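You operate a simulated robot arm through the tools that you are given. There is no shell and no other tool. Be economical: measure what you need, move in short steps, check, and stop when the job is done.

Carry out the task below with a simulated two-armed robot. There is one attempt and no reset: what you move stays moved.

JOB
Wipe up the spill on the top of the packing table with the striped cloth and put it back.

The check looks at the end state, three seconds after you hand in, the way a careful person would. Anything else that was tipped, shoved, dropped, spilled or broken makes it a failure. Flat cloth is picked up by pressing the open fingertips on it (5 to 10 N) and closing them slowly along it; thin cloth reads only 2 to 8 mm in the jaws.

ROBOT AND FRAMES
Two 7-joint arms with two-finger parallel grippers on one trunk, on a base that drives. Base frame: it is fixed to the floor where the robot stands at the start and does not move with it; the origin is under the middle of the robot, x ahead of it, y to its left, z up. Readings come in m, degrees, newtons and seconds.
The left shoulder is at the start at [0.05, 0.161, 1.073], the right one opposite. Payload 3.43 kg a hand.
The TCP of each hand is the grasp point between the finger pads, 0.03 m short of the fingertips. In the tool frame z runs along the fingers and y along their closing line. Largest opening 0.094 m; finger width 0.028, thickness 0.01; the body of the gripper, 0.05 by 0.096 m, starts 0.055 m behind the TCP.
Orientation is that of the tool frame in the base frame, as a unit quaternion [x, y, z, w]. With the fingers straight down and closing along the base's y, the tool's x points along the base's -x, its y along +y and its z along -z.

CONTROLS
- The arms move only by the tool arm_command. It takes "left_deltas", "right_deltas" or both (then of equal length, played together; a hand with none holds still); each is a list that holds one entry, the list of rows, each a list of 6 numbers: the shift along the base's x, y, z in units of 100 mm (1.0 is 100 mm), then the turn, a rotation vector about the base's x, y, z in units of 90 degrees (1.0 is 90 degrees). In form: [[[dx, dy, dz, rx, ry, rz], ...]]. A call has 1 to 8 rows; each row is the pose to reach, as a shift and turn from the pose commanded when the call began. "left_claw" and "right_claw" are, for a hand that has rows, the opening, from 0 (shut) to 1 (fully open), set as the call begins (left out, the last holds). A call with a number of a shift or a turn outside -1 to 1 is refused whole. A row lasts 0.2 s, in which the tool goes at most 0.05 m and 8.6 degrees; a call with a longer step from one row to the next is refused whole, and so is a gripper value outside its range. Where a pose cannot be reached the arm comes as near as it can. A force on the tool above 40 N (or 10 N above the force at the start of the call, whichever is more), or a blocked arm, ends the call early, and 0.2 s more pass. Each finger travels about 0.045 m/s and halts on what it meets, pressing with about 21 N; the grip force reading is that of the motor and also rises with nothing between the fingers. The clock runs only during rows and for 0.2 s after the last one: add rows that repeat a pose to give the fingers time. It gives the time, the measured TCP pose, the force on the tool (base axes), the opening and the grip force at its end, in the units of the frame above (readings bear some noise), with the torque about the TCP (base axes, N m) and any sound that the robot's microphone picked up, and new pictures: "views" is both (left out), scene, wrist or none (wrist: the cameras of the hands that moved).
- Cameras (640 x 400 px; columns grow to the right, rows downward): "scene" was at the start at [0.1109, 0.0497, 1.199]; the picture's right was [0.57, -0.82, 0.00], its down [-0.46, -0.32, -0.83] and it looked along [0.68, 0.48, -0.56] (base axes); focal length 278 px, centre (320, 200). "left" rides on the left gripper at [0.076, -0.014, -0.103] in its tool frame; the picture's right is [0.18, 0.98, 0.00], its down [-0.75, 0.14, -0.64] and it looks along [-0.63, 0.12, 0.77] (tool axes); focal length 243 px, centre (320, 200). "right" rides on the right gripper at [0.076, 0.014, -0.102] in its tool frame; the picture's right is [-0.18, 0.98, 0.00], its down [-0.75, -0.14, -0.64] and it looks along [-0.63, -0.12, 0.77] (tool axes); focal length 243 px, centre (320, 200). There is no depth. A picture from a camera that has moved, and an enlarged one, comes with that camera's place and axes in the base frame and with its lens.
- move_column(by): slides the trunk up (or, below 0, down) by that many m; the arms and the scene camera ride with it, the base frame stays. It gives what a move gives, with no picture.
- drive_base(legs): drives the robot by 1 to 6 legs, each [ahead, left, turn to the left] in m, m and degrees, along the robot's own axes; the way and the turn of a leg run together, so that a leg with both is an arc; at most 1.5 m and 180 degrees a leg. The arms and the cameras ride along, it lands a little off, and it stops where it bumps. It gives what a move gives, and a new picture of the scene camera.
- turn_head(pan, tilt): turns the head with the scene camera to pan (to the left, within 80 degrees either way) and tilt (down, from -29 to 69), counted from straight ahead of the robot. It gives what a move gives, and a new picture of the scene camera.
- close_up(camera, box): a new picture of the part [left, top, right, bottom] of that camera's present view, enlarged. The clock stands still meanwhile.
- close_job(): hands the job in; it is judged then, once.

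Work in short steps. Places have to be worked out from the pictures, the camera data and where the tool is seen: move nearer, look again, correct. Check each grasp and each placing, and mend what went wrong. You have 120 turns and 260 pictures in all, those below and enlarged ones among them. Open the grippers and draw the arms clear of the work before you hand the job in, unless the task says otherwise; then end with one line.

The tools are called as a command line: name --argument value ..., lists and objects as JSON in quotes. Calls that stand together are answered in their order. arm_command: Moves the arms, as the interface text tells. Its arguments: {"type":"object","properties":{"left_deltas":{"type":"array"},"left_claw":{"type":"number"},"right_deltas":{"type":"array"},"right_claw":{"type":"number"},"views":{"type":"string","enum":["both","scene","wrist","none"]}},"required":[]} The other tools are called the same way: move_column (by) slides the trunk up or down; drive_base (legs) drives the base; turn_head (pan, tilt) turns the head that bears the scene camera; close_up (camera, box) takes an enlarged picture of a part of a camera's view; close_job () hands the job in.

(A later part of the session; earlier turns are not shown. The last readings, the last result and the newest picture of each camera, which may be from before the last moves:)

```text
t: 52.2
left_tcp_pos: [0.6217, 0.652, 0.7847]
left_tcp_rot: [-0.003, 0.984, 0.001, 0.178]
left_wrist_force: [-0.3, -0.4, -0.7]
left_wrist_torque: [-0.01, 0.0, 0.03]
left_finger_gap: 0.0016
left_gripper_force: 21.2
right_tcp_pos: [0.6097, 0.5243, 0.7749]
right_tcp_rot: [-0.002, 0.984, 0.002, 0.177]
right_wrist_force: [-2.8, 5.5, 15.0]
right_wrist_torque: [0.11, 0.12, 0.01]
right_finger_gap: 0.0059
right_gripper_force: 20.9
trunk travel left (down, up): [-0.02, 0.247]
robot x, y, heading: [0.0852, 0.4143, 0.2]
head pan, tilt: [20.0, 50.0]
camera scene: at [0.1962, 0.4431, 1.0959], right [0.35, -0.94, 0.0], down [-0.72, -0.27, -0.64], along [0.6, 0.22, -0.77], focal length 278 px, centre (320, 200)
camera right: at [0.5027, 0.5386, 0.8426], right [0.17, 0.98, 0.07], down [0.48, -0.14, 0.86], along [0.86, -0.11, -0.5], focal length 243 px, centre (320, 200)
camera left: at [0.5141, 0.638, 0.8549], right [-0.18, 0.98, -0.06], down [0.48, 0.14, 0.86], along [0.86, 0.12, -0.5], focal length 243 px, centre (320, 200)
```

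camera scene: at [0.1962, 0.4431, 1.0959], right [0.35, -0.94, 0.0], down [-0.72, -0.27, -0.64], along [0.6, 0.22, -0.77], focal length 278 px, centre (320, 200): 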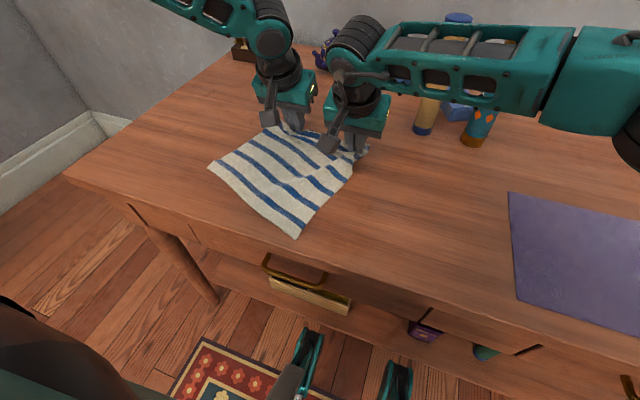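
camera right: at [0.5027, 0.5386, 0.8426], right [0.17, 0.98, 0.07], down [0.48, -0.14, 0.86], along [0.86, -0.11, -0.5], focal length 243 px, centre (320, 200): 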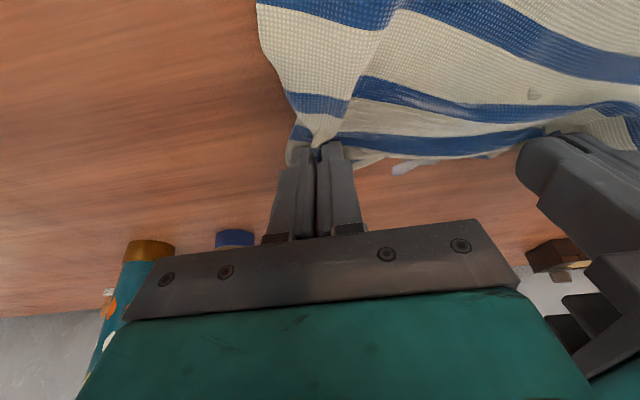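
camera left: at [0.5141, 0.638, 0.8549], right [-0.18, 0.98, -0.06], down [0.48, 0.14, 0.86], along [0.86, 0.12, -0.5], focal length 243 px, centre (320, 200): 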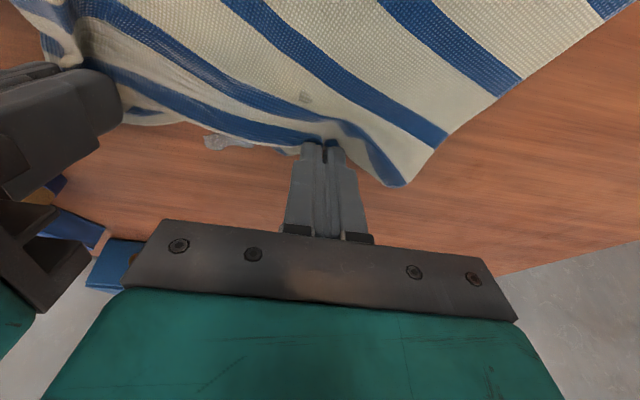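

A sliver remains near (0.65, 0.585). I lift slightly, move the base forward 2 cm for reach, then wipe over that spot with the right hand.

arm_command --left_deltas '[[[0, 0, 0.3, 0, 0, 0], [0, 0, 0.3, 0, 0, 0]]]' --right_deltas '[[[0, 0, 0.35, 0, 0, 0], [0, 0, 0.35, 0, 0, 0]]]' --views "none"

drive_base --legs '[[0.022, 0.03, 0]]'

```text
t: 52.8
left_tcp_pos: [0.6233, 0.6531, 0.8135]
left_tcp_rot: [-0.003, 0.984, 0.001, 0.177]
left_wrist_force: [0.0, -0.5, 0.6]
left_wrist_torque: [0.0, 0.01, 0.02]
left_finger_gap: 0.0019
left_gripper_force: 21.5
right_tcp_pos: [0.612, 0.5248, 0.8076]
right_tcp_rot: [-0.001, 0.984, -0.001, 0.177]
right_wrist_force: [0.6, 0.3, 0.6]
right_wrist_torque: [0.0, -0.01, -0.01]
right_finger_gap: 0.0062
right_gripper_force: 21.2
trunk travel left (down, up): [-0.02, 0.247]
robot x, y, heading: [0.0844, 0.4135, 0.4]
head pan, tilt: [20.0, 50.0]
```

```text
t: 53.7
left_tcp_pos: [0.6439, 0.6819, 0.813]
left_tcp_rot: [-0.003, 0.984, 0.001, 0.176]
left_wrist_force: [0.3, 0.0, -0.7]
left_wrist_torque: [-0.06, 0.0, -0.01]
left_finger_gap: 0.0017
left_gripper_force: 20.7
right_tcp_pos: [0.6327, 0.5568, 0.8087]
right_tcp_rot: [0.0, 0.984, 0.0, 0.177]
right_wrist_force: [0.1, 1.1, -0.2]
right_wrist_torque: [0.02, -0.04, 0.02]
right_finger_gap: 0.006
right_gripper_force: 21.5
trunk travel left (down, up): [-0.02, 0.247]
robot x, y, heading: [0.1112, 0.4454, -0.0]
head pan, tilt: [20.0, 50.0]
camera scene: at [0.2194, 0.4736, 1.0957], right [0.35, -0.94, 0.0], down [-0.72, -0.27, -0.64], along [0.6, 0.22, -0.77], focal length 278 px, centre (320, 200)
```

scene: 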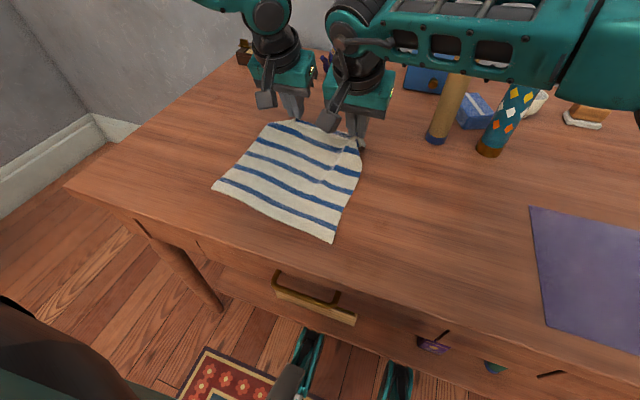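

Touch down again at y≈0.585 and sweep forward and sideways.

arm_command --left_deltas '[[[-0.05, 0.2, -0.2, 0, 0, 0], [-0.05, 0.2, -0.34, 0, 0, 0], [0.1, 0.2, -0.34, 0, 0, 0], [0.3, 0.2, -0.34, 0, 0, 0], [0.3, 0.4, -0.34, 0, 0, 0], [0.15, 0.4, -0.34, 0, 0, 0], [0.15, 0.1, -0.34, 0, 0, 0]]]' --right_deltas '[[[-0.05, 0.2, -0.2, 0, 0, 0], [-0.05, 0.2, -0.34, 0, 0, 0], [0.1, 0.2, -0.34, 0, 0, 0], [0.3, 0.2, -0.34, 0, 0, 0], [0.3, 0.4, -0.34, 0, 0, 0], [0.15, 0.4, -0.34, 0, 0, 0], [0.15, 0.1, -0.34, 0, 0, 0]]]' --views "both"

```text
t: 55.3
left_tcp_pos: [0.6604, 0.6917, 0.7792]
left_tcp_rot: [-0.001, 0.984, 0.0, 0.177]
left_wrist_force: [-0.2, 0.2, 0.3]
left_wrist_torque: [0.01, 0.03, 0.02]
left_finger_gap: 0.0017
left_gripper_force: 20.9
right_tcp_pos: [0.6498, 0.5664, 0.7756]
right_tcp_rot: [-0.001, 0.984, 0.0, 0.176]
right_wrist_force: [0.4, 1.1, 0.5]
right_wrist_torque: [-0.01, -0.04, -0.01]
right_finger_gap: 0.0061
right_gripper_force: 21.3
trunk travel left (down, up): [-0.02, 0.247]
robot x, y, heading: [0.1082, 0.4461, 0.4]
head pan, tilt: [20.0, 50.0]
camera scene: at [0.2192, 0.4733, 1.0958], right [0.35, -0.94, 0.0], down [-0.72, -0.26, -0.64], along [0.6, 0.22, -0.77], focal length 278 px, centre (320, 200)
camera right: at [0.5419, 0.58, 0.8438], right [0.17, 0.98, 0.06], down [0.48, -0.14, 0.86], along [0.86, -0.12, -0.5], focal length 243 px, centre (320, 200)
camera left: at [0.553, 0.6777, 0.8504], right [-0.18, 0.98, -0.06], down [0.48, 0.14, 0.86], along [0.86, 0.12, -0.5], focal length 243 px, centre (320, 200)
```

scene: 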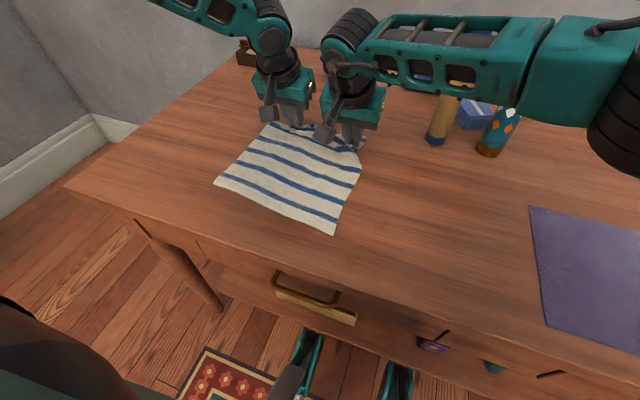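
right: 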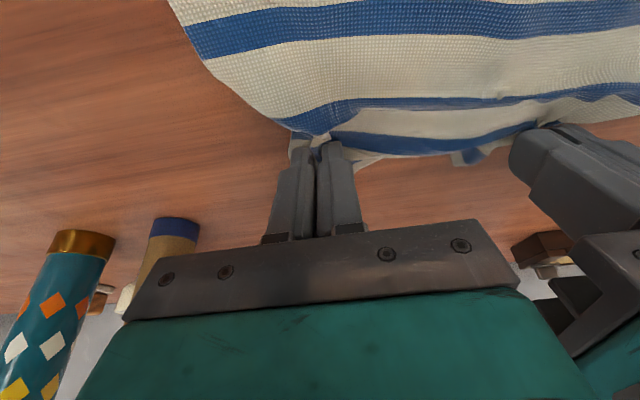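
left: 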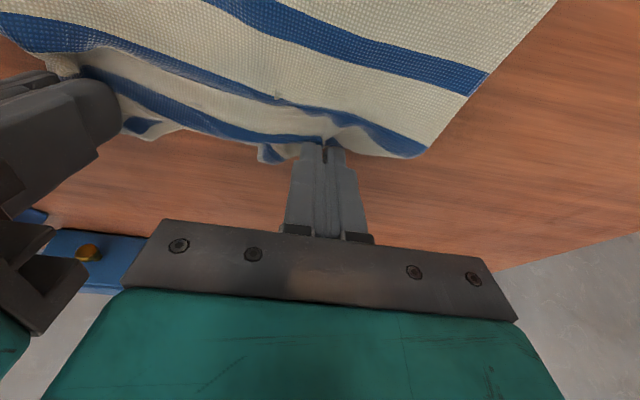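

No spill visible around the cloth now. I'll peel it up (back and up) to check the table under it.

arm_command --left_deltas '[[[-0.1, 0, 0.25, 0, 0, 0], [-0.35, 0, 0.5, 0, 0, 0], [-0.6, 0, 0.75, 0, 0, 0], [-0.85, 0, 1.0, 0, 0, 0]]]' --right_deltas '[[[-0.1, 0, 0.25, 0, 0, 0], [-0.35, 0, 0.5, 0, 0, 0], [-0.6, 0, 0.75, 0, 0, 0], [-0.85, 0, 1.0, 0, 0, 0]]]' --views "none"

arm_command --left_deltas '[[[-0.3, 0, 0.35, 0, 0, 0], [-0.6, 0, 0.7, 0, 0, 0], [-0.9, 0, 1.0, 0, 0, 0]]]' --right_deltas '[[[-0.3, 0, 0.35, 0, 0, 0], [-0.6, 0, 0.7, 0, 0, 0], [-0.9, 0, 1.0, 0, 0, 0]]]' --views "none"

arm_command --left_deltas '[[[0, 0, 0.4, 0, 0, 0], [0, 0, 0.8, 0, 0, 0]]]' --right_deltas '[[[0, 0, 0.4, 0, 0, 0], [0, 0, 0.8, 0, 0, 0]]]' --views "both"

```text
t: 56.3
left_tcp_pos: [0.5744, 0.6927, 0.882]
left_tcp_rot: [-0.001, 0.984, 0.001, 0.176]
left_wrist_force: [0.3, 0.1, 0.2]
left_wrist_torque: [-0.01, 0.0, 0.04]
left_finger_gap: 0.0017
left_gripper_force: 20.6
right_tcp_pos: [0.5627, 0.5668, 0.8767]
right_tcp_rot: [-0.001, 0.984, 0.0, 0.179]
right_wrist_force: [0.5, 0.9, 0.0]
right_wrist_torque: [0.01, 0.0, -0.01]
right_finger_gap: 0.0061
right_gripper_force: 21.4
trunk travel left (down, up): [-0.02, 0.247]
robot x, y, heading: [0.1094, 0.4462, 0.3]
head pan, tilt: [20.0, 50.0]
```

```text
t: 57.1
left_tcp_pos: [0.4818, 0.6935, 0.9798]
left_tcp_rot: [-0.001, 0.984, -0.001, 0.177]
left_wrist_force: [0.6, -1.9, 0.5]
left_wrist_torque: [0.0, 0.01, 0.0]
left_finger_gap: 0.0019
left_gripper_force: 21.5
right_tcp_pos: [0.4715, 0.5635, 0.9781]
right_tcp_rot: [-0.001, 0.984, 0.001, 0.178]
right_wrist_force: [0.3, 1.5, -0.5]
right_wrist_torque: [0.06, -0.03, 0.04]
right_finger_gap: 0.0063
right_gripper_force: 20.4
trunk travel left (down, up): [-0.02, 0.247]
robot x, y, heading: [0.1089, 0.4443, -0.1]
head pan, tilt: [20.0, 50.0]
```

```text
t: 57.7
left_tcp_pos: [0.4866, 0.6909, 1.0621]
left_tcp_rot: [-0.002, 0.984, 0.001, 0.176]
left_wrist_force: [0.6, -0.4, 0.0]
left_wrist_torque: [-0.02, -0.02, 0.03]
left_finger_gap: 0.0017
left_gripper_force: 21.0
right_tcp_pos: [0.4726, 0.5644, 1.0555]
right_tcp_rot: [0.0, 0.984, 0.0, 0.177]
right_wrist_force: [0.1, 1.3, -1.0]
right_wrist_torque: [0.04, 0.01, -0.01]
right_finger_gap: 0.0064
right_gripper_force: 21.0
trunk travel left (down, up): [-0.02, 0.247]
robot x, y, heading: [0.1104, 0.4486, 0.1]
head pan, tilt: [20.0, 50.0]
camera scene: at [0.2195, 0.4735, 1.0964], right [0.35, -0.94, 0.0], down [-0.71, -0.26, -0.65], along [0.61, 0.23, -0.76], focal length 278 px, centre (320, 200)
camera right: at [0.3652, 0.5782, 1.1241], right [0.17, 0.98, 0.06], down [0.48, -0.14, 0.86], along [0.86, -0.12, -0.5], focal length 243 px, centre (320, 200)
camera left: at [0.3777, 0.6774, 1.1318], right [-0.18, 0.98, -0.06], down [0.48, 0.14, 0.86], along [0.86, 0.12, -0.5], focal length 243 px, centre (320, 200)
```

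scene: 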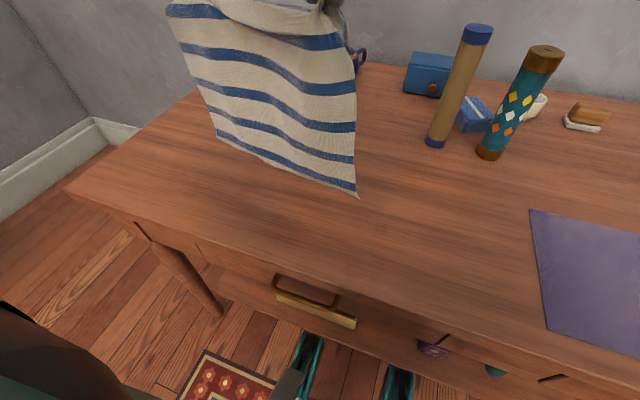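
right: 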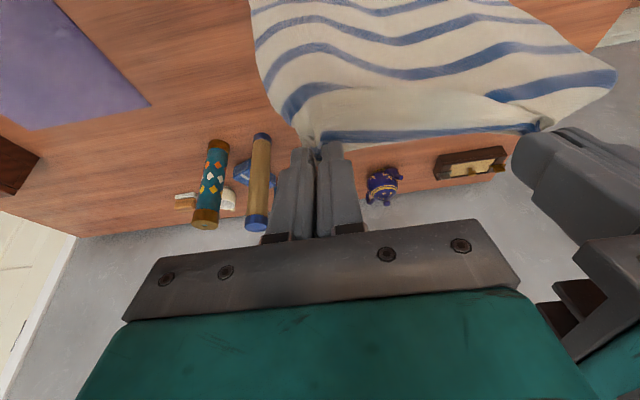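
left: 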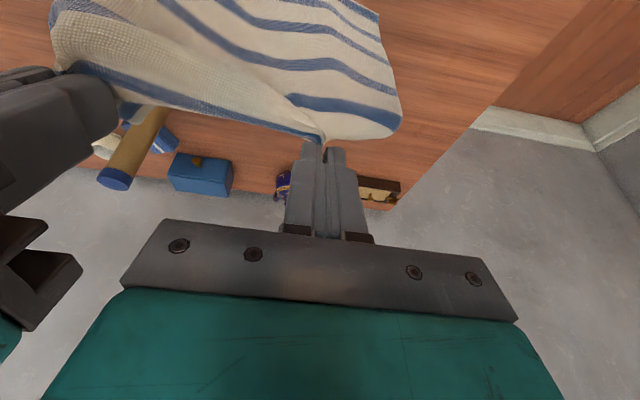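

The area behind the cloth is still hidden. I back off 2 cm and start driving right; the view at halfway will reveal the table.

drive_base --legs '[[-0.02, -0.25, 0]]'

turn_head --pan 30 --tilt 45

```text
t: 59.5
left_tcp_pos: [0.4673, 0.4438, 1.0603]
left_tcp_rot: [-0.003, 0.984, 0.001, 0.176]
left_wrist_force: [-0.1, -1.4, 0.9]
left_wrist_torque: [0.02, -0.01, 0.0]
left_finger_gap: 0.0015
left_gripper_force: 21.0
right_tcp_pos: [0.4534, 0.3154, 1.0548]
right_tcp_rot: [-0.001, 0.984, 0.0, 0.177]
right_wrist_force: [0.6, 0.5, -0.1]
right_wrist_torque: [0.03, -0.02, 0.0]
right_finger_gap: 0.0062
right_gripper_force: 20.7
trunk travel left (down, up): [-0.02, 0.247]
robot x, y, heading: [0.0891, 0.1976, 0.1]
head pan, tilt: [20.0, 50.0]
camera scene: at [0.2008, 0.2255, 1.0965], right [0.35, -0.94, 0.0], down [-0.71, -0.26, -0.65], along [0.61, 0.23, -0.76], focal length 278 px, centre (320, 200)
```

scene: 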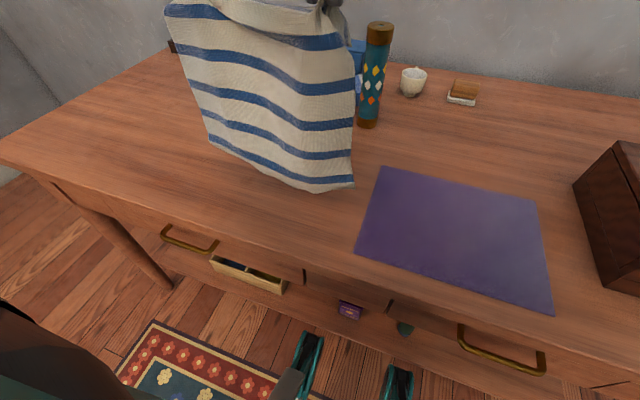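

```text
t: 60.2
left_tcp_pos: [0.4672, 0.4448, 1.0603]
left_tcp_rot: [-0.002, 0.984, 0.0, 0.177]
left_wrist_force: [-0.4, -0.7, -0.2]
left_wrist_torque: [-0.03, -0.03, 0.0]
left_finger_gap: 0.0019
left_gripper_force: 21.2
right_tcp_pos: [0.4542, 0.316, 1.0554]
right_tcp_rot: [-0.001, 0.984, 0.0, 0.177]
right_wrist_force: [0.8, 0.3, -0.4]
right_wrist_torque: [0.06, 0.06, 0.04]
right_finger_gap: 0.006
right_gripper_force: 21.0
trunk travel left (down, up): [-0.02, 0.247]
robot x, y, heading: [0.0903, 0.1983, 0.4]
head pan, tilt: [30.0, 45.0]
camera scene: at [0.1984, 0.2398, 1.1026], right [0.5, -0.86, 0.0], down [-0.61, -0.36, -0.71], along [0.61, 0.36, -0.71], focal length 278 px, centre (320, 200)
```

scene: 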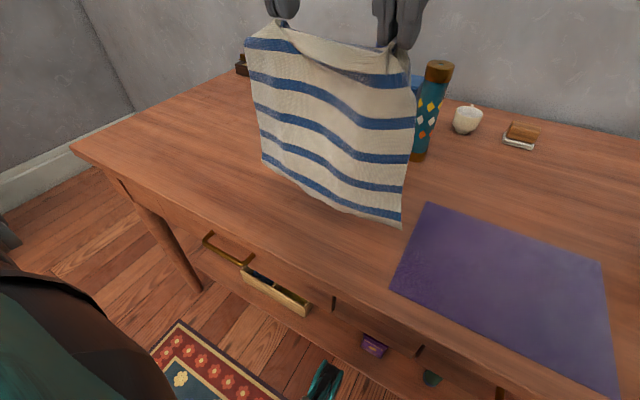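

The spot is still right behind the cloth. Drive the rest of the way and look again.

drive_base --legs '[[0, -0.265, 0]]'

turn_head --pan 45 --tilt 35

```text
t: 62.1
left_tcp_pos: [0.4695, 0.1862, 1.0614]
left_tcp_rot: [-0.004, 0.984, 0.0, 0.176]
left_wrist_force: [0.3, -1.4, 0.6]
left_wrist_torque: [-0.01, 0.0, -0.03]
left_finger_gap: 0.0018
left_gripper_force: 21.5
right_tcp_pos: [0.4563, 0.0584, 1.0557]
right_tcp_rot: [-0.003, 0.984, 0.001, 0.178]
right_wrist_force: [0.4, 1.3, 0.0]
right_wrist_torque: [0.05, 0.03, 0.01]
right_finger_gap: 0.0063
right_gripper_force: 21.0
trunk travel left (down, up): [-0.02, 0.247]
robot x, y, heading: [0.0866, -0.0571, 0.5]
head pan, tilt: [30.0, 45.0]
camera scene: at [0.1997, -0.0186, 1.1027], right [0.51, -0.86, 0.0], down [-0.61, -0.36, -0.71], along [0.61, 0.36, -0.71], focal length 278 px, centre (320, 200)
```

scene: 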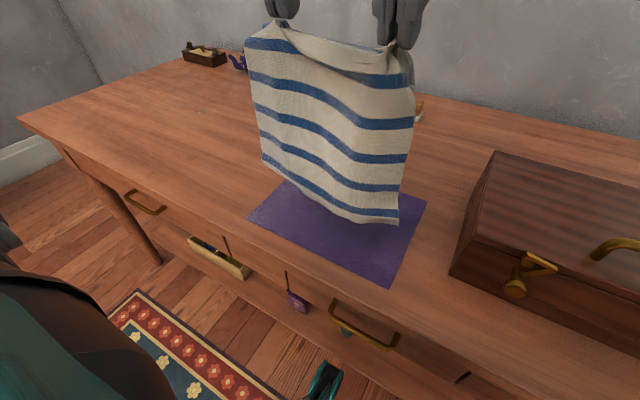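

```text
t: 62.9
left_tcp_pos: [0.4674, 0.1881, 1.0599]
left_tcp_rot: [-0.003, 0.984, -0.001, 0.176]
left_wrist_force: [-0.5, 0.2, 0.1]
left_wrist_torque: [-0.03, 0.0, -0.01]
left_finger_gap: 0.0017
left_gripper_force: 21.4
right_tcp_pos: [0.4545, 0.0592, 1.0538]
right_tcp_rot: [-0.002, 0.984, 0.0, 0.177]
right_wrist_force: [0.6, 1.0, 0.0]
right_wrist_torque: [0.03, 0.01, -0.01]
right_finger_gap: 0.0061
right_gripper_force: 21.0
trunk travel left (down, up): [-0.02, 0.247]
robot x, y, heading: [0.0927, -0.0596, 0.4]
head pan, tilt: [45.0, 35.0]
camera scene: at [0.1915, 0.0032, 1.1174], right [0.71, -0.7, 0.0], down [-0.4, -0.41, -0.82], along [0.58, 0.58, -0.57], focal length 278 px, centre (320, 200)
```

scene: 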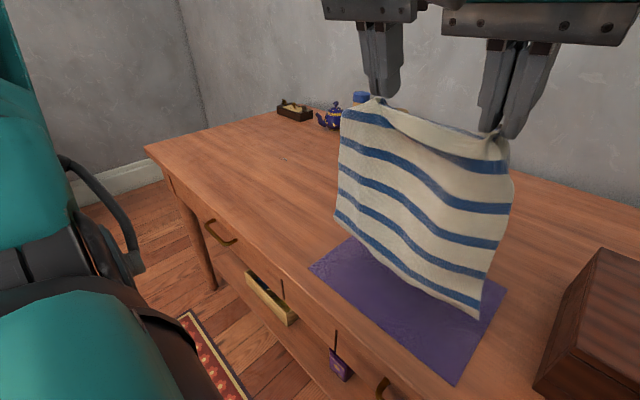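

A tiny speck seems to be at about (282,158). Let me enlarge it.

close_up --camera "scene" --box '[230, 120, 340, 190]'

```text
5.71 times, centred on (285, 155) of scene
camera zoom: at [0.1915, 0.0032, 1.1174], right [0.71, -0.7, 0.0], down [-0.4, -0.41, -0.82], along [0.58, 0.58, -0.57], focal length 1586 px, centre (520, 457)
```

zoom: 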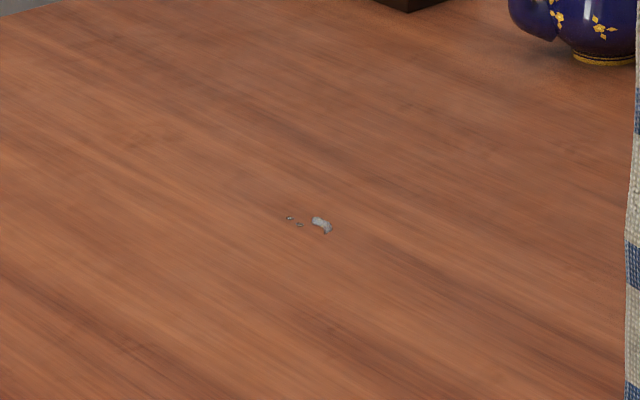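

A small residue remains at about (0.65, 0.615). I go back: drive left 0.55 m so the right hand lines up with it.

drive_base --legs '[[0, 0.28, 0], [0.02, 0.27, 0]]'

turn_head --pan 20 --tilt 50

```text
t: 66.3
left_tcp_pos: [0.4875, 0.7315, 1.0614]
left_tcp_rot: [-0.002, 0.984, 0.0, 0.176]
left_wrist_force: [-0.4, -0.9, 0.5]
left_wrist_torque: [-0.04, 0.01, -0.01]
left_finger_gap: 0.0017
left_gripper_force: 21.2
right_tcp_pos: [0.4731, 0.6052, 1.0556]
right_tcp_rot: [-0.001, 0.984, 0.0, 0.177]
right_wrist_force: [0.5, 0.6, 0.8]
right_wrist_torque: [0.01, 0.0, -0.03]
right_finger_gap: 0.0064
right_gripper_force: 21.5
trunk travel left (down, up): [-0.02, 0.247]
robot x, y, heading: [0.107, 0.4899, 0.3]
head pan, tilt: [45.0, 35.0]
camera scene: at [0.2092, 0.5504, 1.1174], right [0.71, -0.71, 0.0], down [-0.4, -0.41, -0.82], along [0.58, 0.58, -0.57], focal length 278 px, centre (320, 200)
```

scene: 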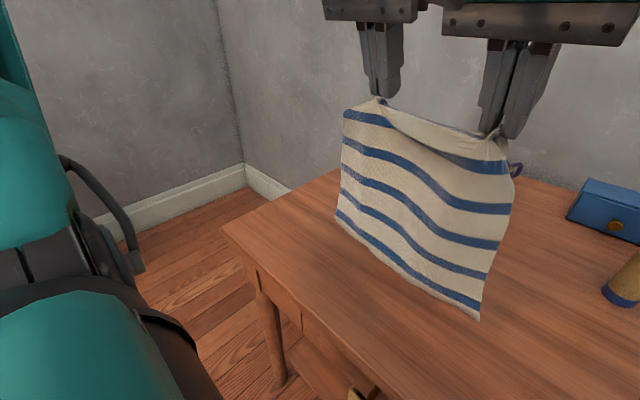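

```text
t: 67.2
left_tcp_pos: [0.4871, 0.7324, 1.0609]
left_tcp_rot: [-0.002, 0.984, 0.0, 0.177]
left_wrist_force: [-0.1, -0.4, -0.1]
left_wrist_torque: [-0.02, 0.03, 0.0]
left_finger_gap: 0.0014
left_gripper_force: 21.1
right_tcp_pos: [0.4729, 0.6052, 1.0557]
right_tcp_rot: [0.0, 0.984, 0.0, 0.177]
right_wrist_force: [0.3, 1.0, -0.6]
right_wrist_torque: [0.0, 0.0, 0.02]
right_finger_gap: 0.006
right_gripper_force: 20.6
trunk travel left (down, up): [-0.02, 0.247]
robot x, y, heading: [0.1123, 0.4868, 0.3]
head pan, tilt: [20.0, 50.0]
camera scene: at [0.2197, 0.5147, 1.0964], right [0.35, -0.94, 0.0], down [-0.71, -0.27, -0.65], along [0.61, 0.23, -0.76], focal length 278 px, centre (320, 200)
```

scene: 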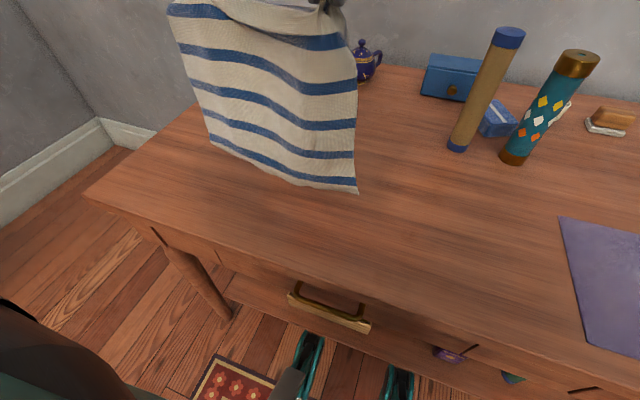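

Lay the cloth down again toward the residue.

arm_command --left_deltas '[[[-0.2, 0, -0.35, 0, 0, 0], [-0.4, 0, -0.7, 0, 0, 0], [-0.15, 0, -0.9, 0, 0, 0], [0.1, 0, -1.0, 0, 0, 0]]]' --right_deltas '[[[-0.2, 0, -0.35, 0, 0, 0], [-0.4, 0, -0.7, 0, 0, 0], [-0.15, 0, -0.9, 0, 0, 0], [0.1, 0, -1.0, 0, 0, 0]]]' --views "none"

arm_command --left_deltas '[[[0.25, 0, -0.3, 0, 0, 0], [0.5, 0, -0.6, 0, 0, 0], [0.75, 0, -0.85, 0, 0, 0], [1.0, 0, -1.0, 0, 0, 0]]]' --right_deltas '[[[0.25, 0, -0.3, 0, 0, 0], [0.5, 0, -0.6, 0, 0, 0], [0.75, 0, -0.85, 0, 0, 0], [1.0, 0, -1.0, 0, 0, 0]]]' --views "none"

arm_command --left_deltas '[[[0.2, 0, -0.35, 0, 0, 0], [0.37, 0, -0.66, 0, 0, 0], [0.37, 0, -0.7, 0, 0, 0]]]' --right_deltas '[[[0.2, 0, -0.35, 0, 0, 0], [0.37, 0, -0.66, 0, 0, 0], [0.37, 0, -0.7, 0, 0, 0]]]' --views "both"

```text
t: 68.2
left_tcp_pos: [0.4971, 0.7305, 0.9621]
left_tcp_rot: [-0.001, 0.984, -0.001, 0.176]
left_wrist_force: [-0.5, -0.4, -0.4]
left_wrist_torque: [0.02, -0.04, 0.03]
left_finger_gap: 0.0016
left_gripper_force: 21.6
right_tcp_pos: [0.4848, 0.6049, 0.9556]
right_tcp_rot: [0.0, 0.984, 0.0, 0.178]
right_wrist_force: [0.7, 0.3, 0.6]
right_wrist_torque: [0.05, 0.01, -0.01]
right_finger_gap: 0.0063
right_gripper_force: 21.1
trunk travel left (down, up): [-0.02, 0.247]
robot x, y, heading: [0.1094, 0.4911, -0.1]
head pan, tilt: [20.0, 50.0]
```

```text
t: 69.2
left_tcp_pos: [0.5982, 0.7309, 0.8598]
left_tcp_rot: [0.0, 0.984, -0.001, 0.178]
left_wrist_force: [-0.7, -0.8, 0.1]
left_wrist_torque: [-0.07, 0.02, -0.02]
left_finger_gap: 0.0017
left_gripper_force: 21.2
right_tcp_pos: [0.5825, 0.6047, 0.8546]
right_tcp_rot: [-0.001, 0.984, 0.001, 0.177]
right_wrist_force: [-0.2, 0.1, 0.2]
right_wrist_torque: [-0.01, -0.03, 0.01]
right_finger_gap: 0.0062
right_gripper_force: 21.1
trunk travel left (down, up): [-0.02, 0.247]
robot x, y, heading: [0.1082, 0.4884, 0.2]
head pan, tilt: [20.0, 50.0]
```

```text
t: 70.0
left_tcp_pos: [0.6327, 0.7326, 0.791]
left_tcp_rot: [-0.003, 0.984, 0.0, 0.176]
left_wrist_force: [-0.2, -0.8, 0.3]
left_wrist_torque: [-0.04, 0.04, -0.01]
left_finger_gap: 0.0017
left_gripper_force: 21.2
right_tcp_pos: [0.6196, 0.6049, 0.7853]
right_tcp_rot: [-0.001, 0.984, 0.001, 0.178]
right_wrist_force: [0.3, 1.0, -0.6]
right_wrist_torque: [0.03, -0.01, 0.0]
right_finger_gap: 0.0065
right_gripper_force: 21.1
trunk travel left (down, up): [-0.02, 0.247]
robot x, y, heading: [0.1063, 0.4933, 0.2]
head pan, tilt: [20.0, 50.0]
camera scene: at [0.2194, 0.5142, 1.0958], right [0.34, -0.94, 0.0], down [-0.72, -0.26, -0.64], along [0.6, 0.22, -0.77], focal length 278 px, centre (320, 200)
camera right: at [0.5128, 0.6184, 0.8537], right [0.17, 0.98, 0.06], down [0.48, -0.14, 0.86], along [0.86, -0.12, -0.5], focal length 243 px, centre (320, 200)
camera left: at [0.5246, 0.7184, 0.8612], right [-0.18, 0.98, -0.07], down [0.48, 0.14, 0.86], along [0.86, 0.12, -0.5], focal length 243 px, centre (320, 200)
```

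scene: 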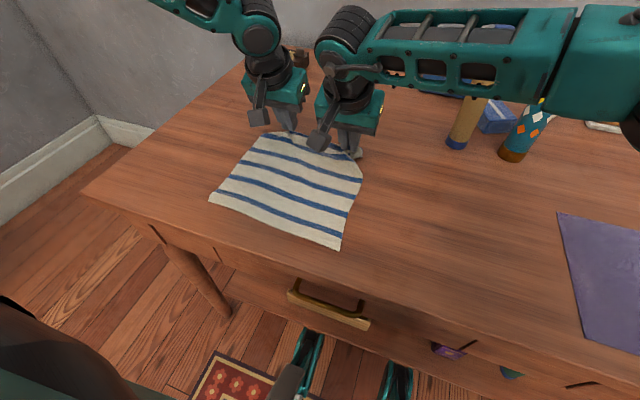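
right: 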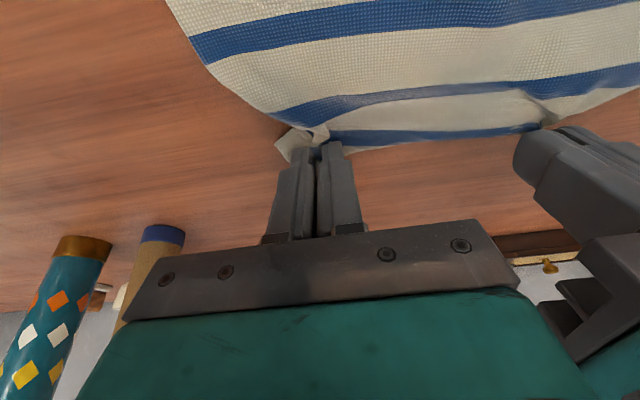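
left: 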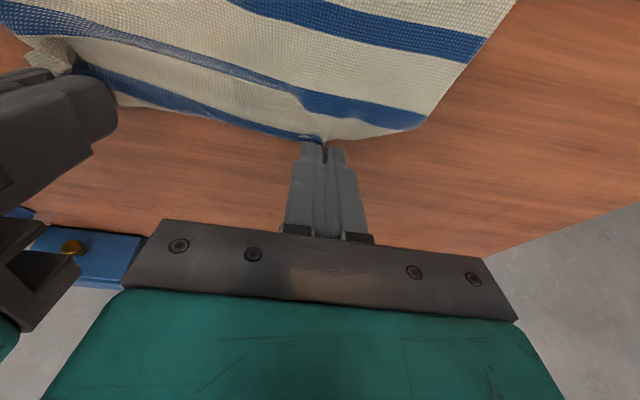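

Press with the right hand and zigzag over the residue.

arm_command --left_deltas '[[[0, 0, -0.1, 0, 0, 0], [0.2, 0, -0.11, 0, 0, 0], [0.35, 0, -0.11, 0, 0, 0], [0.35, 0.15, -0.11, 0, 0, 0], [0.1, 0.15, -0.11, 0, 0, 0], [0.1, 0.3, -0.11, 0, 0, 0], [0.35, 0.3, -0.11, 0, 0, 0], [0.35, 0.0, -0.11, 0, 0, 0]]]' --right_deltas '[[[0, 0, -0.1, 0, 0, 0], [0.2, 0, -0.115, 0, 0, 0], [0.35, 0, -0.115, 0, 0, 0], [0.35, 0.15, -0.115, 0, 0, 0], [0.1, 0.15, -0.115, 0, 0, 0], [0.1, 0.3, -0.115, 0, 0, 0], [0.35, 0.3, -0.115, 0, 0, 0], [0.35, 0.0, -0.115, 0, 0, 0]]]' --views "wrist"

```text
t: 71.8
left_tcp_pos: [0.668, 0.7312, 0.7824]
left_tcp_rot: [-0.002, 0.984, 0.0, 0.177]
left_wrist_force: [-0.2, -2.6, 1.2]
left_wrist_torque: [-0.04, -0.01, 0.01]
left_finger_gap: 0.0016
left_gripper_force: 21.1
right_tcp_pos: [0.6547, 0.6039, 0.775]
right_tcp_rot: [0.0, 0.984, 0.0, 0.179]
right_wrist_force: [1.5, 0.3, 8.8]
right_wrist_torque: [-0.04, -0.02, -0.02]
right_finger_gap: 0.0059
right_gripper_force: 21.4
trunk travel left (down, up): [-0.02, 0.247]
robot x, y, heading: [0.1074, 0.4885, 0.0]
head pan, tilt: [20.0, 50.0]
camera right: at [0.5477, 0.6184, 0.8424], right [0.17, 0.98, 0.06], down [0.48, -0.14, 0.87], along [0.86, -0.12, -0.5], focal length 243 px, centre (320, 200)
camera left: at [0.56, 0.7178, 0.8521], right [-0.18, 0.98, -0.07], down [0.48, 0.14, 0.86], along [0.86, 0.12, -0.5], focal length 243 px, centre (320, 200)
```

right: 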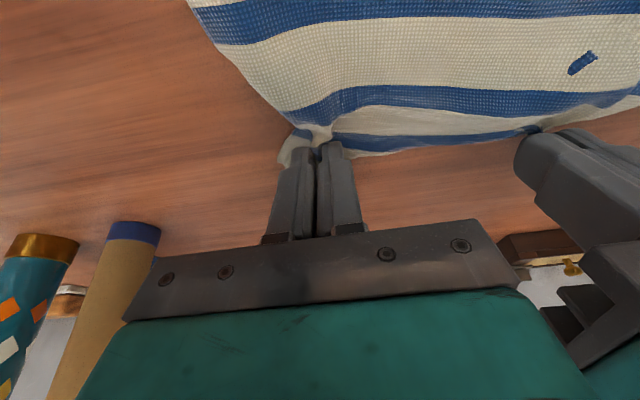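
left: 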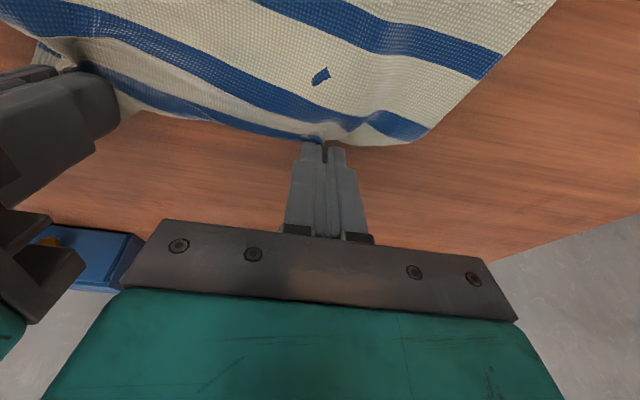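

Now peel up, back off, and drive back right, then check.

arm_command --left_deltas '[[[-0.1, 0, 0.25, 0, 0, 0], [-0.35, 0, 0.5, 0, 0, 0], [-0.6, 0, 0.75, 0, 0, 0], [-0.85, 0, 1.0, 0, 0, 0]]]' --right_deltas '[[[-0.1, 0, 0.25, 0, 0, 0], [-0.35, 0, 0.5, 0, 0, 0], [-0.6, 0, 0.75, 0, 0, 0], [-0.85, 0, 1.0, 0, 0, 0]]]' --views "none"

arm_command --left_deltas '[[[-0.3, 0, 0.35, 0, 0, 0], [-0.6, 0, 0.7, 0, 0, 0], [-0.9, 0, 1.0, 0, 0, 0]]]' --right_deltas '[[[-0.3, 0, 0.35, 0, 0, 0], [-0.6, 0, 0.7, 0, 0, 0], [-0.9, 0, 1.0, 0, 0, 0]]]' --views "none"

arm_command --left_deltas '[[[0, 0, 0.4, 0, 0, 0], [0, 0, 0.8, 0, 0, 0]]]' --right_deltas '[[[0, 0, 0.4, 0, 0, 0], [0, 0, 0.85, 0, 0, 0]]]' --views "none"

drive_base --legs '[[-0.02, -0.27, 0], [0, -0.28, 0]]'

turn_head --pan 45 --tilt 35

close_up --camera "scene" --box '[230, 110, 350, 190]'

```text
t: 72.8
left_tcp_pos: [0.5834, 0.7311, 0.8828]
left_tcp_rot: [-0.001, 0.984, -0.001, 0.176]
left_wrist_force: [0.4, -0.4, -0.5]
left_wrist_torque: [-0.01, 0.01, 0.0]
left_finger_gap: 0.0017
left_gripper_force: 20.7
right_tcp_pos: [0.5701, 0.607, 0.875]
right_tcp_rot: [0.0, 0.984, 0.001, 0.178]
right_wrist_force: [0.5, 0.2, 0.3]
right_wrist_torque: [0.02, 0.03, 0.02]
right_finger_gap: 0.0063
right_gripper_force: 21.3
trunk travel left (down, up): [-0.02, 0.247]
robot x, y, heading: [0.1088, 0.4927, 0.4]
head pan, tilt: [20.0, 50.0]
```

```text
t: 73.6
left_tcp_pos: [0.4931, 0.7308, 0.9787]
left_tcp_rot: [0.0, 0.984, 0.0, 0.177]
left_wrist_force: [-0.6, -0.9, -0.1]
left_wrist_torque: [0.0, 0.02, 0.01]
left_finger_gap: 0.0018
left_gripper_force: 21.1
right_tcp_pos: [0.4786, 0.6054, 0.9728]
right_tcp_rot: [0.0, 0.984, 0.0, 0.177]
right_wrist_force: [0.3, -0.1, -0.8]
right_wrist_torque: [0.04, -0.01, 0.05]
right_finger_gap: 0.0062
right_gripper_force: 21.2
trunk travel left (down, up): [-0.02, 0.247]
robot x, y, heading: [0.1091, 0.4888, -0.2]
head pan, tilt: [20.0, 50.0]
```

```text
t: 74.2
left_tcp_pos: [0.4934, 0.7306, 1.0597]
left_tcp_rot: [-0.001, 0.984, -0.001, 0.176]
left_wrist_force: [0.1, 0.0, 0.4]
left_wrist_torque: [-0.04, -0.01, -0.02]
left_finger_gap: 0.0018
left_gripper_force: 20.7
right_tcp_pos: [0.4783, 0.605, 1.0594]
right_tcp_rot: [-0.001, 0.984, 0.0, 0.177]
right_wrist_force: [0.3, 0.1, 0.1]
right_wrist_torque: [0.01, 0.0, -0.02]
right_finger_gap: 0.0063
right_gripper_force: 21.3
trunk travel left (down, up): [-0.02, 0.247]
robot x, y, heading: [0.1084, 0.4896, 0.1]
head pan, tilt: [20.0, 50.0]
```

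```text
t: 77.7
left_tcp_pos: [0.4763, 0.1744, 1.0597]
left_tcp_rot: [-0.003, 0.984, 0.0, 0.176]
left_wrist_force: [0.3, -1.0, -0.3]
left_wrist_torque: [0.0, -0.03, -0.02]
left_finger_gap: 0.0017
left_gripper_force: 20.8
right_tcp_pos: [0.4612, 0.0476, 1.0589]
right_tcp_rot: [-0.002, 0.984, 0.001, 0.177]
right_wrist_force: [0.6, 0.1, -1.7]
right_wrist_torque: [0.02, 0.01, 0.0]
right_finger_gap: 0.0063
right_gripper_force: 20.8
trunk travel left (down, up): [-0.02, 0.247]
robot x, y, heading: [0.0933, -0.0705, 0.5]
head pan, tilt: [20.0, 50.0]
camera scene: at [0.2023, -0.0435, 1.0964], right [0.35, -0.94, 0.0], down [-0.71, -0.26, -0.65], along [0.61, 0.23, -0.76], focal length 278 px, centre (320, 200)
```

scene: 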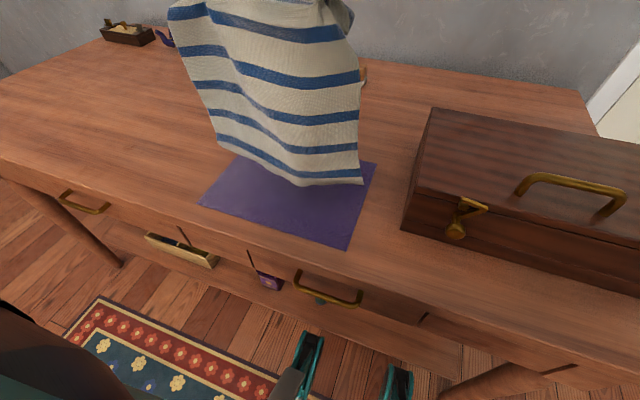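

```text
t: 78.6
left_tcp_pos: [0.4761, 0.1749, 1.059]
left_tcp_rot: [-0.003, 0.984, -0.001, 0.176]
left_wrist_force: [-0.6, -0.7, 0.3]
left_wrist_torque: [0.01, 0.02, -0.02]
left_finger_gap: 0.0015
left_gripper_force: 20.9
right_tcp_pos: [0.4619, 0.0486, 1.0586]
right_tcp_rot: [-0.003, 0.984, 0.0, 0.177]
right_wrist_force: [0.1, 1.4, -0.3]
right_wrist_torque: [0.01, 0.0, 0.03]
right_finger_gap: 0.0061
right_gripper_force: 20.7
trunk travel left (down, up): [-0.02, 0.247]
robot x, y, heading: [0.0916, -0.0686, 0.5]
head pan, tilt: [45.0, 35.0]
camera scene: at [0.1916, -0.0076, 1.1174], right [0.71, -0.7, 0.0], down [-0.4, -0.41, -0.82], along [0.58, 0.58, -0.57], focal length 278 px, centre (320, 200)
```

scene: 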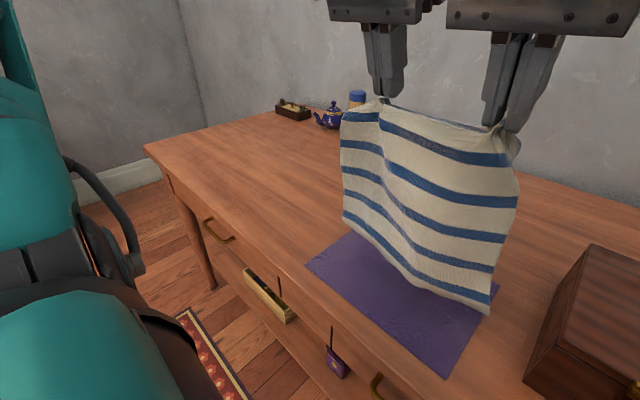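

```text
5.00 times, centred on (290, 150) of scene
camera zoom: at [0.1916, -0.0076, 1.1174], right [0.71, -0.7, 0.0], down [-0.4, -0.41, -0.82], along [0.58, 0.58, -0.57], focal length 1388 px, centre (470, 450)
```

zoom: 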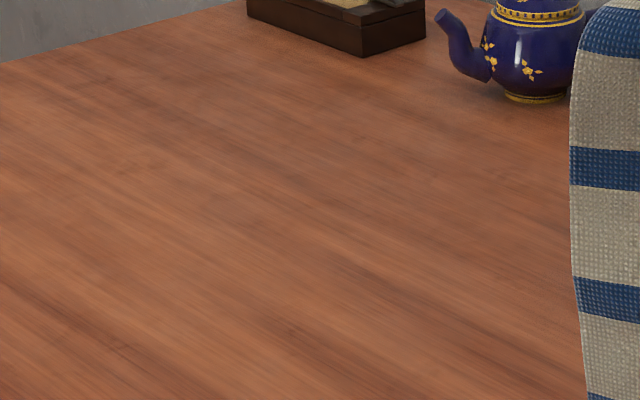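

The table is clean. Now put the cloth back: move base 2 cm forward and look down at the mat.

drive_base --legs '[[0.018, 0, -0.3]]'

turn_head --pan 15 --tilt 50

```text
t: 79.4
left_tcp_pos: [0.4954, 0.1733, 1.0605]
left_tcp_rot: [0.0, 0.984, -0.001, 0.175]
left_wrist_force: [0.1, -0.5, 0.0]
left_wrist_torque: [-0.05, -0.01, -0.04]
left_finger_gap: 0.0015
left_gripper_force: 20.8
right_tcp_pos: [0.4791, 0.0465, 1.0597]
right_tcp_rot: [0.001, 0.984, -0.001, 0.177]
right_wrist_force: [0.5, 1.5, -0.2]
right_wrist_torque: [0.03, -0.01, 0.0]
right_finger_gap: 0.0065
right_gripper_force: 21.3
trunk travel left (down, up): [-0.02, 0.247]
robot x, y, heading: [0.1088, -0.0709, 0.2]
head pan, tilt: [45.0, 35.0]
camera scene: at [0.2098, -0.008, 1.1174], right [0.71, -0.71, 0.0], down [-0.41, -0.41, -0.82], along [0.58, 0.58, -0.57], focal length 278 px, centre (320, 200)
```

scene: 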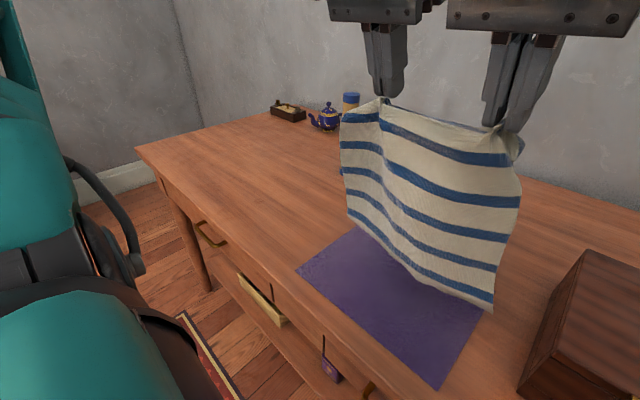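

```text
t: 80.3
left_tcp_pos: [0.4957, 0.1729, 1.0598]
left_tcp_rot: [-0.001, 0.984, -0.001, 0.176]
left_wrist_force: [-0.2, -1.3, 0.4]
left_wrist_torque: [-0.02, 0.01, -0.02]
left_finger_gap: 0.0016
left_gripper_force: 21.4
right_tcp_pos: [0.4801, 0.0466, 1.0591]
right_tcp_rot: [0.002, 0.984, -0.001, 0.177]
right_wrist_force: [0.4, 0.3, 0.4]
right_wrist_torque: [0.02, 0.0, 0.04]
right_finger_gap: 0.0061
right_gripper_force: 21.1
trunk travel left (down, up): [-0.02, 0.247]
robot x, y, heading: [0.1106, -0.069, -0.2]
head pan, tilt: [15.0, 50.0]
camera scene: at [0.2217, -0.0503, 1.0958], right [0.26, -0.97, 0.0], down [-0.74, -0.2, -0.64], along [0.62, 0.17, -0.77], focal length 278 px, centre (320, 200)
```

scene: 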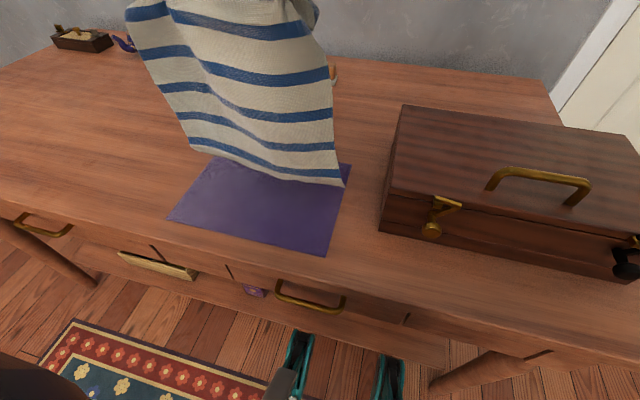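

Align both hands to x≈0.455 and lower until the hem nearly touches.

arm_command --left_deltas '[[[-0.2, 0, -0.1, 0, 0, 0], [-0.4, 0, -0.25, 0, 0, 0], [-0.4, 0, -0.4, 0, 0, 0], [-0.4, 0, -0.4, 0, 0, 0]]]' --right_deltas '[[[-0.15, 0, -0.1, 0, 0, 0], [-0.25, 0, -0.25, 0, 0, 0], [-0.25, 0, -0.4, 0, 0, 0], [-0.25, 0, -0.4, 0, 0, 0]]]' --views "scene"

```text
t: 81.3
left_tcp_pos: [0.4541, 0.1733, 1.0172]
left_tcp_rot: [0.0, 0.984, -0.001, 0.177]
left_wrist_force: [-0.6, 0.5, -0.3]
left_wrist_torque: [-0.01, 0.01, 0.0]
left_finger_gap: 0.0017
left_gripper_force: 21.3
right_tcp_pos: [0.4526, 0.0462, 1.0191]
right_tcp_rot: [-0.001, 0.984, 0.001, 0.177]
right_wrist_force: [1.6, 0.0, 0.1]
right_wrist_torque: [0.01, 0.01, 0.02]
right_finger_gap: 0.0063
right_gripper_force: 21.4
trunk travel left (down, up): [-0.02, 0.247]
robot x, y, heading: [0.109, -0.0707, 0.0]
head pan, tilt: [15.0, 50.0]
camera scene: at [0.2217, -0.0504, 1.0957], right [0.26, -0.97, 0.0], down [-0.74, -0.2, -0.64], along [0.62, 0.17, -0.77], focal length 278 px, centre (320, 200)
```

scene: 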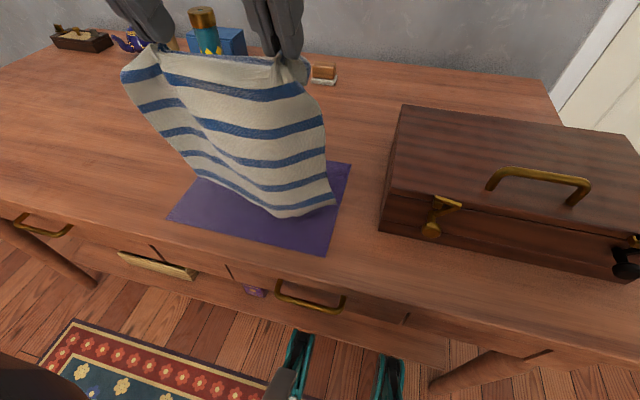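

Hem is roughly at x 0.45–0.50. I move back 2 cm more while lowering to contact, then start laying forward.

arm_command --left_deltas '[[[-0.2, 0, -0.05, 0, 0, 0], [-0.25, 0, -0.2, 0, 0, 0], [-0.25, 0, -0.35, 0, 0, 0], [-0.2, 0, -0.45, 0, 0, 0], [-0.2, 0, -0.45, 0, 0, 0]]]' --right_deltas '[[[-0.2, 0, -0.05, 0, 0, 0], [-0.25, 0, -0.2, 0, 0, 0], [-0.25, 0, -0.35, 0, 0, 0], [-0.2, 0, -0.45, 0, 0, 0], [-0.2, 0, -0.45, 0, 0, 0]]]' --views "scene"

```text
t: 82.5
left_tcp_pos: [0.4356, 0.1737, 0.975]
left_tcp_rot: [-0.001, 0.984, 0.0, 0.177]
left_wrist_force: [-0.2, -0.2, -0.8]
left_wrist_torque: [-0.02, 0.01, 0.0]
left_finger_gap: 0.0016
left_gripper_force: 20.7
right_tcp_pos: [0.4354, 0.0452, 0.974]
right_tcp_rot: [0.0, 0.984, 0.0, 0.177]
right_wrist_force: [0.7, 0.2, 0.1]
right_wrist_torque: [0.02, 0.05, -0.01]
right_finger_gap: 0.0062
right_gripper_force: 21.2
trunk travel left (down, up): [-0.02, 0.247]
robot x, y, heading: [0.1082, -0.0678, -0.1]
head pan, tilt: [15.0, 50.0]
camera scene: at [0.2217, -0.0504, 1.0957], right [0.26, -0.97, 0.0], down [-0.74, -0.2, -0.64], along [0.62, 0.17, -0.77], focal length 278 px, centre (320, 200)
```

scene: 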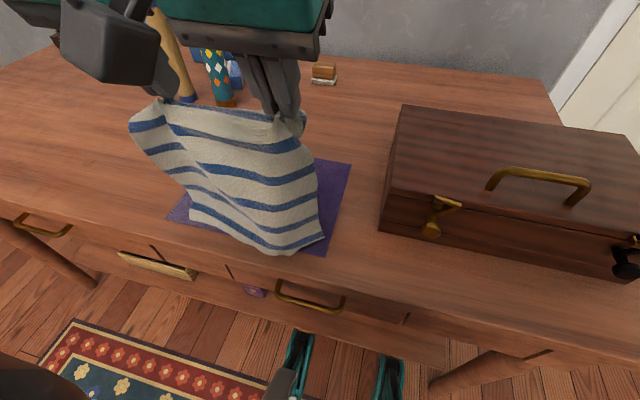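

The hem landed ~4 cm too near. Lift slightly, shift forward, and set it down again.

arm_command --left_deltas '[[[0, 0, 0.4, 0, 0, 0], [0.2, 0, 0.55, 0, 0, 0], [0.45, 0, 0.55, 0, 0, 0], [0.5, 0, 0.5, 0, 0, 0], [0.5, 0, 0.5, 0, 0, 0], [0.5, 0, 0.5, 0, 0, 0], [0.5, 0, 0.3, 0, 0, 0]]]' --right_deltas '[[[0, 0, 0.4, 0, 0, 0], [0.2, 0, 0.55, 0, 0, 0], [0.45, 0, 0.55, 0, 0, 0], [0.5, 0, 0.5, 0, 0, 0], [0.5, 0, 0.5, 0, 0, 0], [0.5, 0, 0.5, 0, 0, 0], [0.5, 0, 0.3, 0, 0, 0]]]' --views "scene"

```text
t: 84.2
left_tcp_pos: [0.4848, 0.1735, 1.0038]
left_tcp_rot: [-0.001, 0.984, -0.001, 0.177]
left_wrist_force: [-0.1, -1.0, -0.4]
left_wrist_torque: [-0.01, 0.02, 0.02]
left_finger_gap: 0.0016
left_gripper_force: 20.9
right_tcp_pos: [0.4843, 0.0473, 1.0042]
right_tcp_rot: [0.001, 0.984, 0.0, 0.177]
right_wrist_force: [0.7, 0.7, -0.2]
right_wrist_torque: [0.02, 0.0, 0.0]
right_finger_gap: 0.0061
right_gripper_force: 20.8
trunk travel left (down, up): [-0.02, 0.247]
robot x, y, heading: [0.1066, -0.0697, -0.0]
head pan, tilt: [15.0, 50.0]
camera scene: at [0.2217, -0.0503, 1.0958], right [0.26, -0.97, 0.0], down [-0.74, -0.2, -0.64], along [0.62, 0.17, -0.77], focal length 278 px, centre (320, 200)
```

scene: 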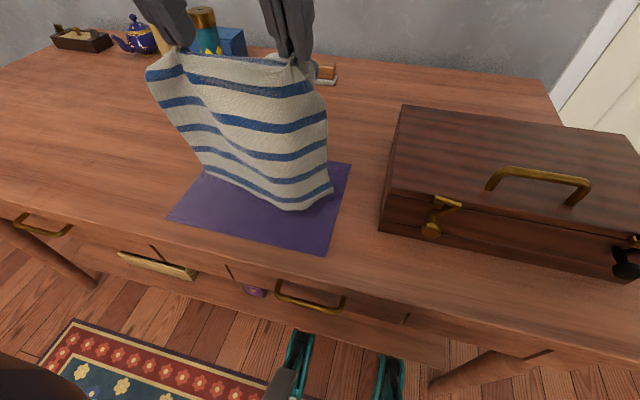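

Hem is around x 0.47–0.52 now; I lay forward diagonally from here.

arm_command --left_deltas '[[[0.05, 0, -0.3, 0, 0, 0], [0.3, 0, -0.6, 0, 0, 0], [0.6, 0, -0.85, 0, 0, 0], [0.85, 0, -1.0, 0, 0, 0]]]' --right_deltas '[[[0.05, 0, -0.3, 0, 0, 0], [0.3, 0, -0.6, 0, 0, 0], [0.6, 0, -0.85, 0, 0, 0], [0.85, 0, -1.0, 0, 0, 0]]]' --views "scene"

```text
t: 85.2
left_tcp_pos: [0.5692, 0.1743, 0.9046]
left_tcp_rot: [-0.001, 0.984, -0.001, 0.176]
left_wrist_force: [0.0, -0.6, -0.5]
left_wrist_torque: [0.02, 0.0, 0.02]
left_finger_gap: 0.0016
left_gripper_force: 21.0
right_tcp_pos: [0.5706, 0.0483, 0.9046]
right_tcp_rot: [0.0, 0.984, 0.0, 0.177]
right_wrist_force: [-0.8, 1.1, 0.3]
right_wrist_torque: [0.03, 0.04, 0.05]
right_finger_gap: 0.0062
right_gripper_force: 20.8
trunk travel left (down, up): [-0.02, 0.247]
robot x, y, heading: [0.1107, -0.0701, 0.1]
head pan, tilt: [15.0, 50.0]
camera scene: at [0.2219, -0.0503, 1.0957], right [0.26, -0.97, 0.0], down [-0.74, -0.2, -0.64], along [0.62, 0.17, -0.77], focal length 278 px, centre (320, 200)
```

scene: 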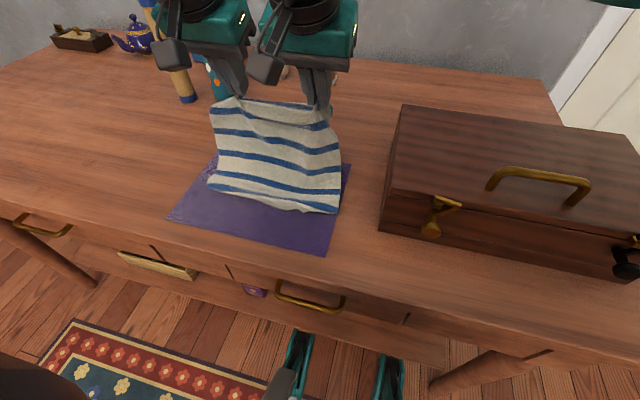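

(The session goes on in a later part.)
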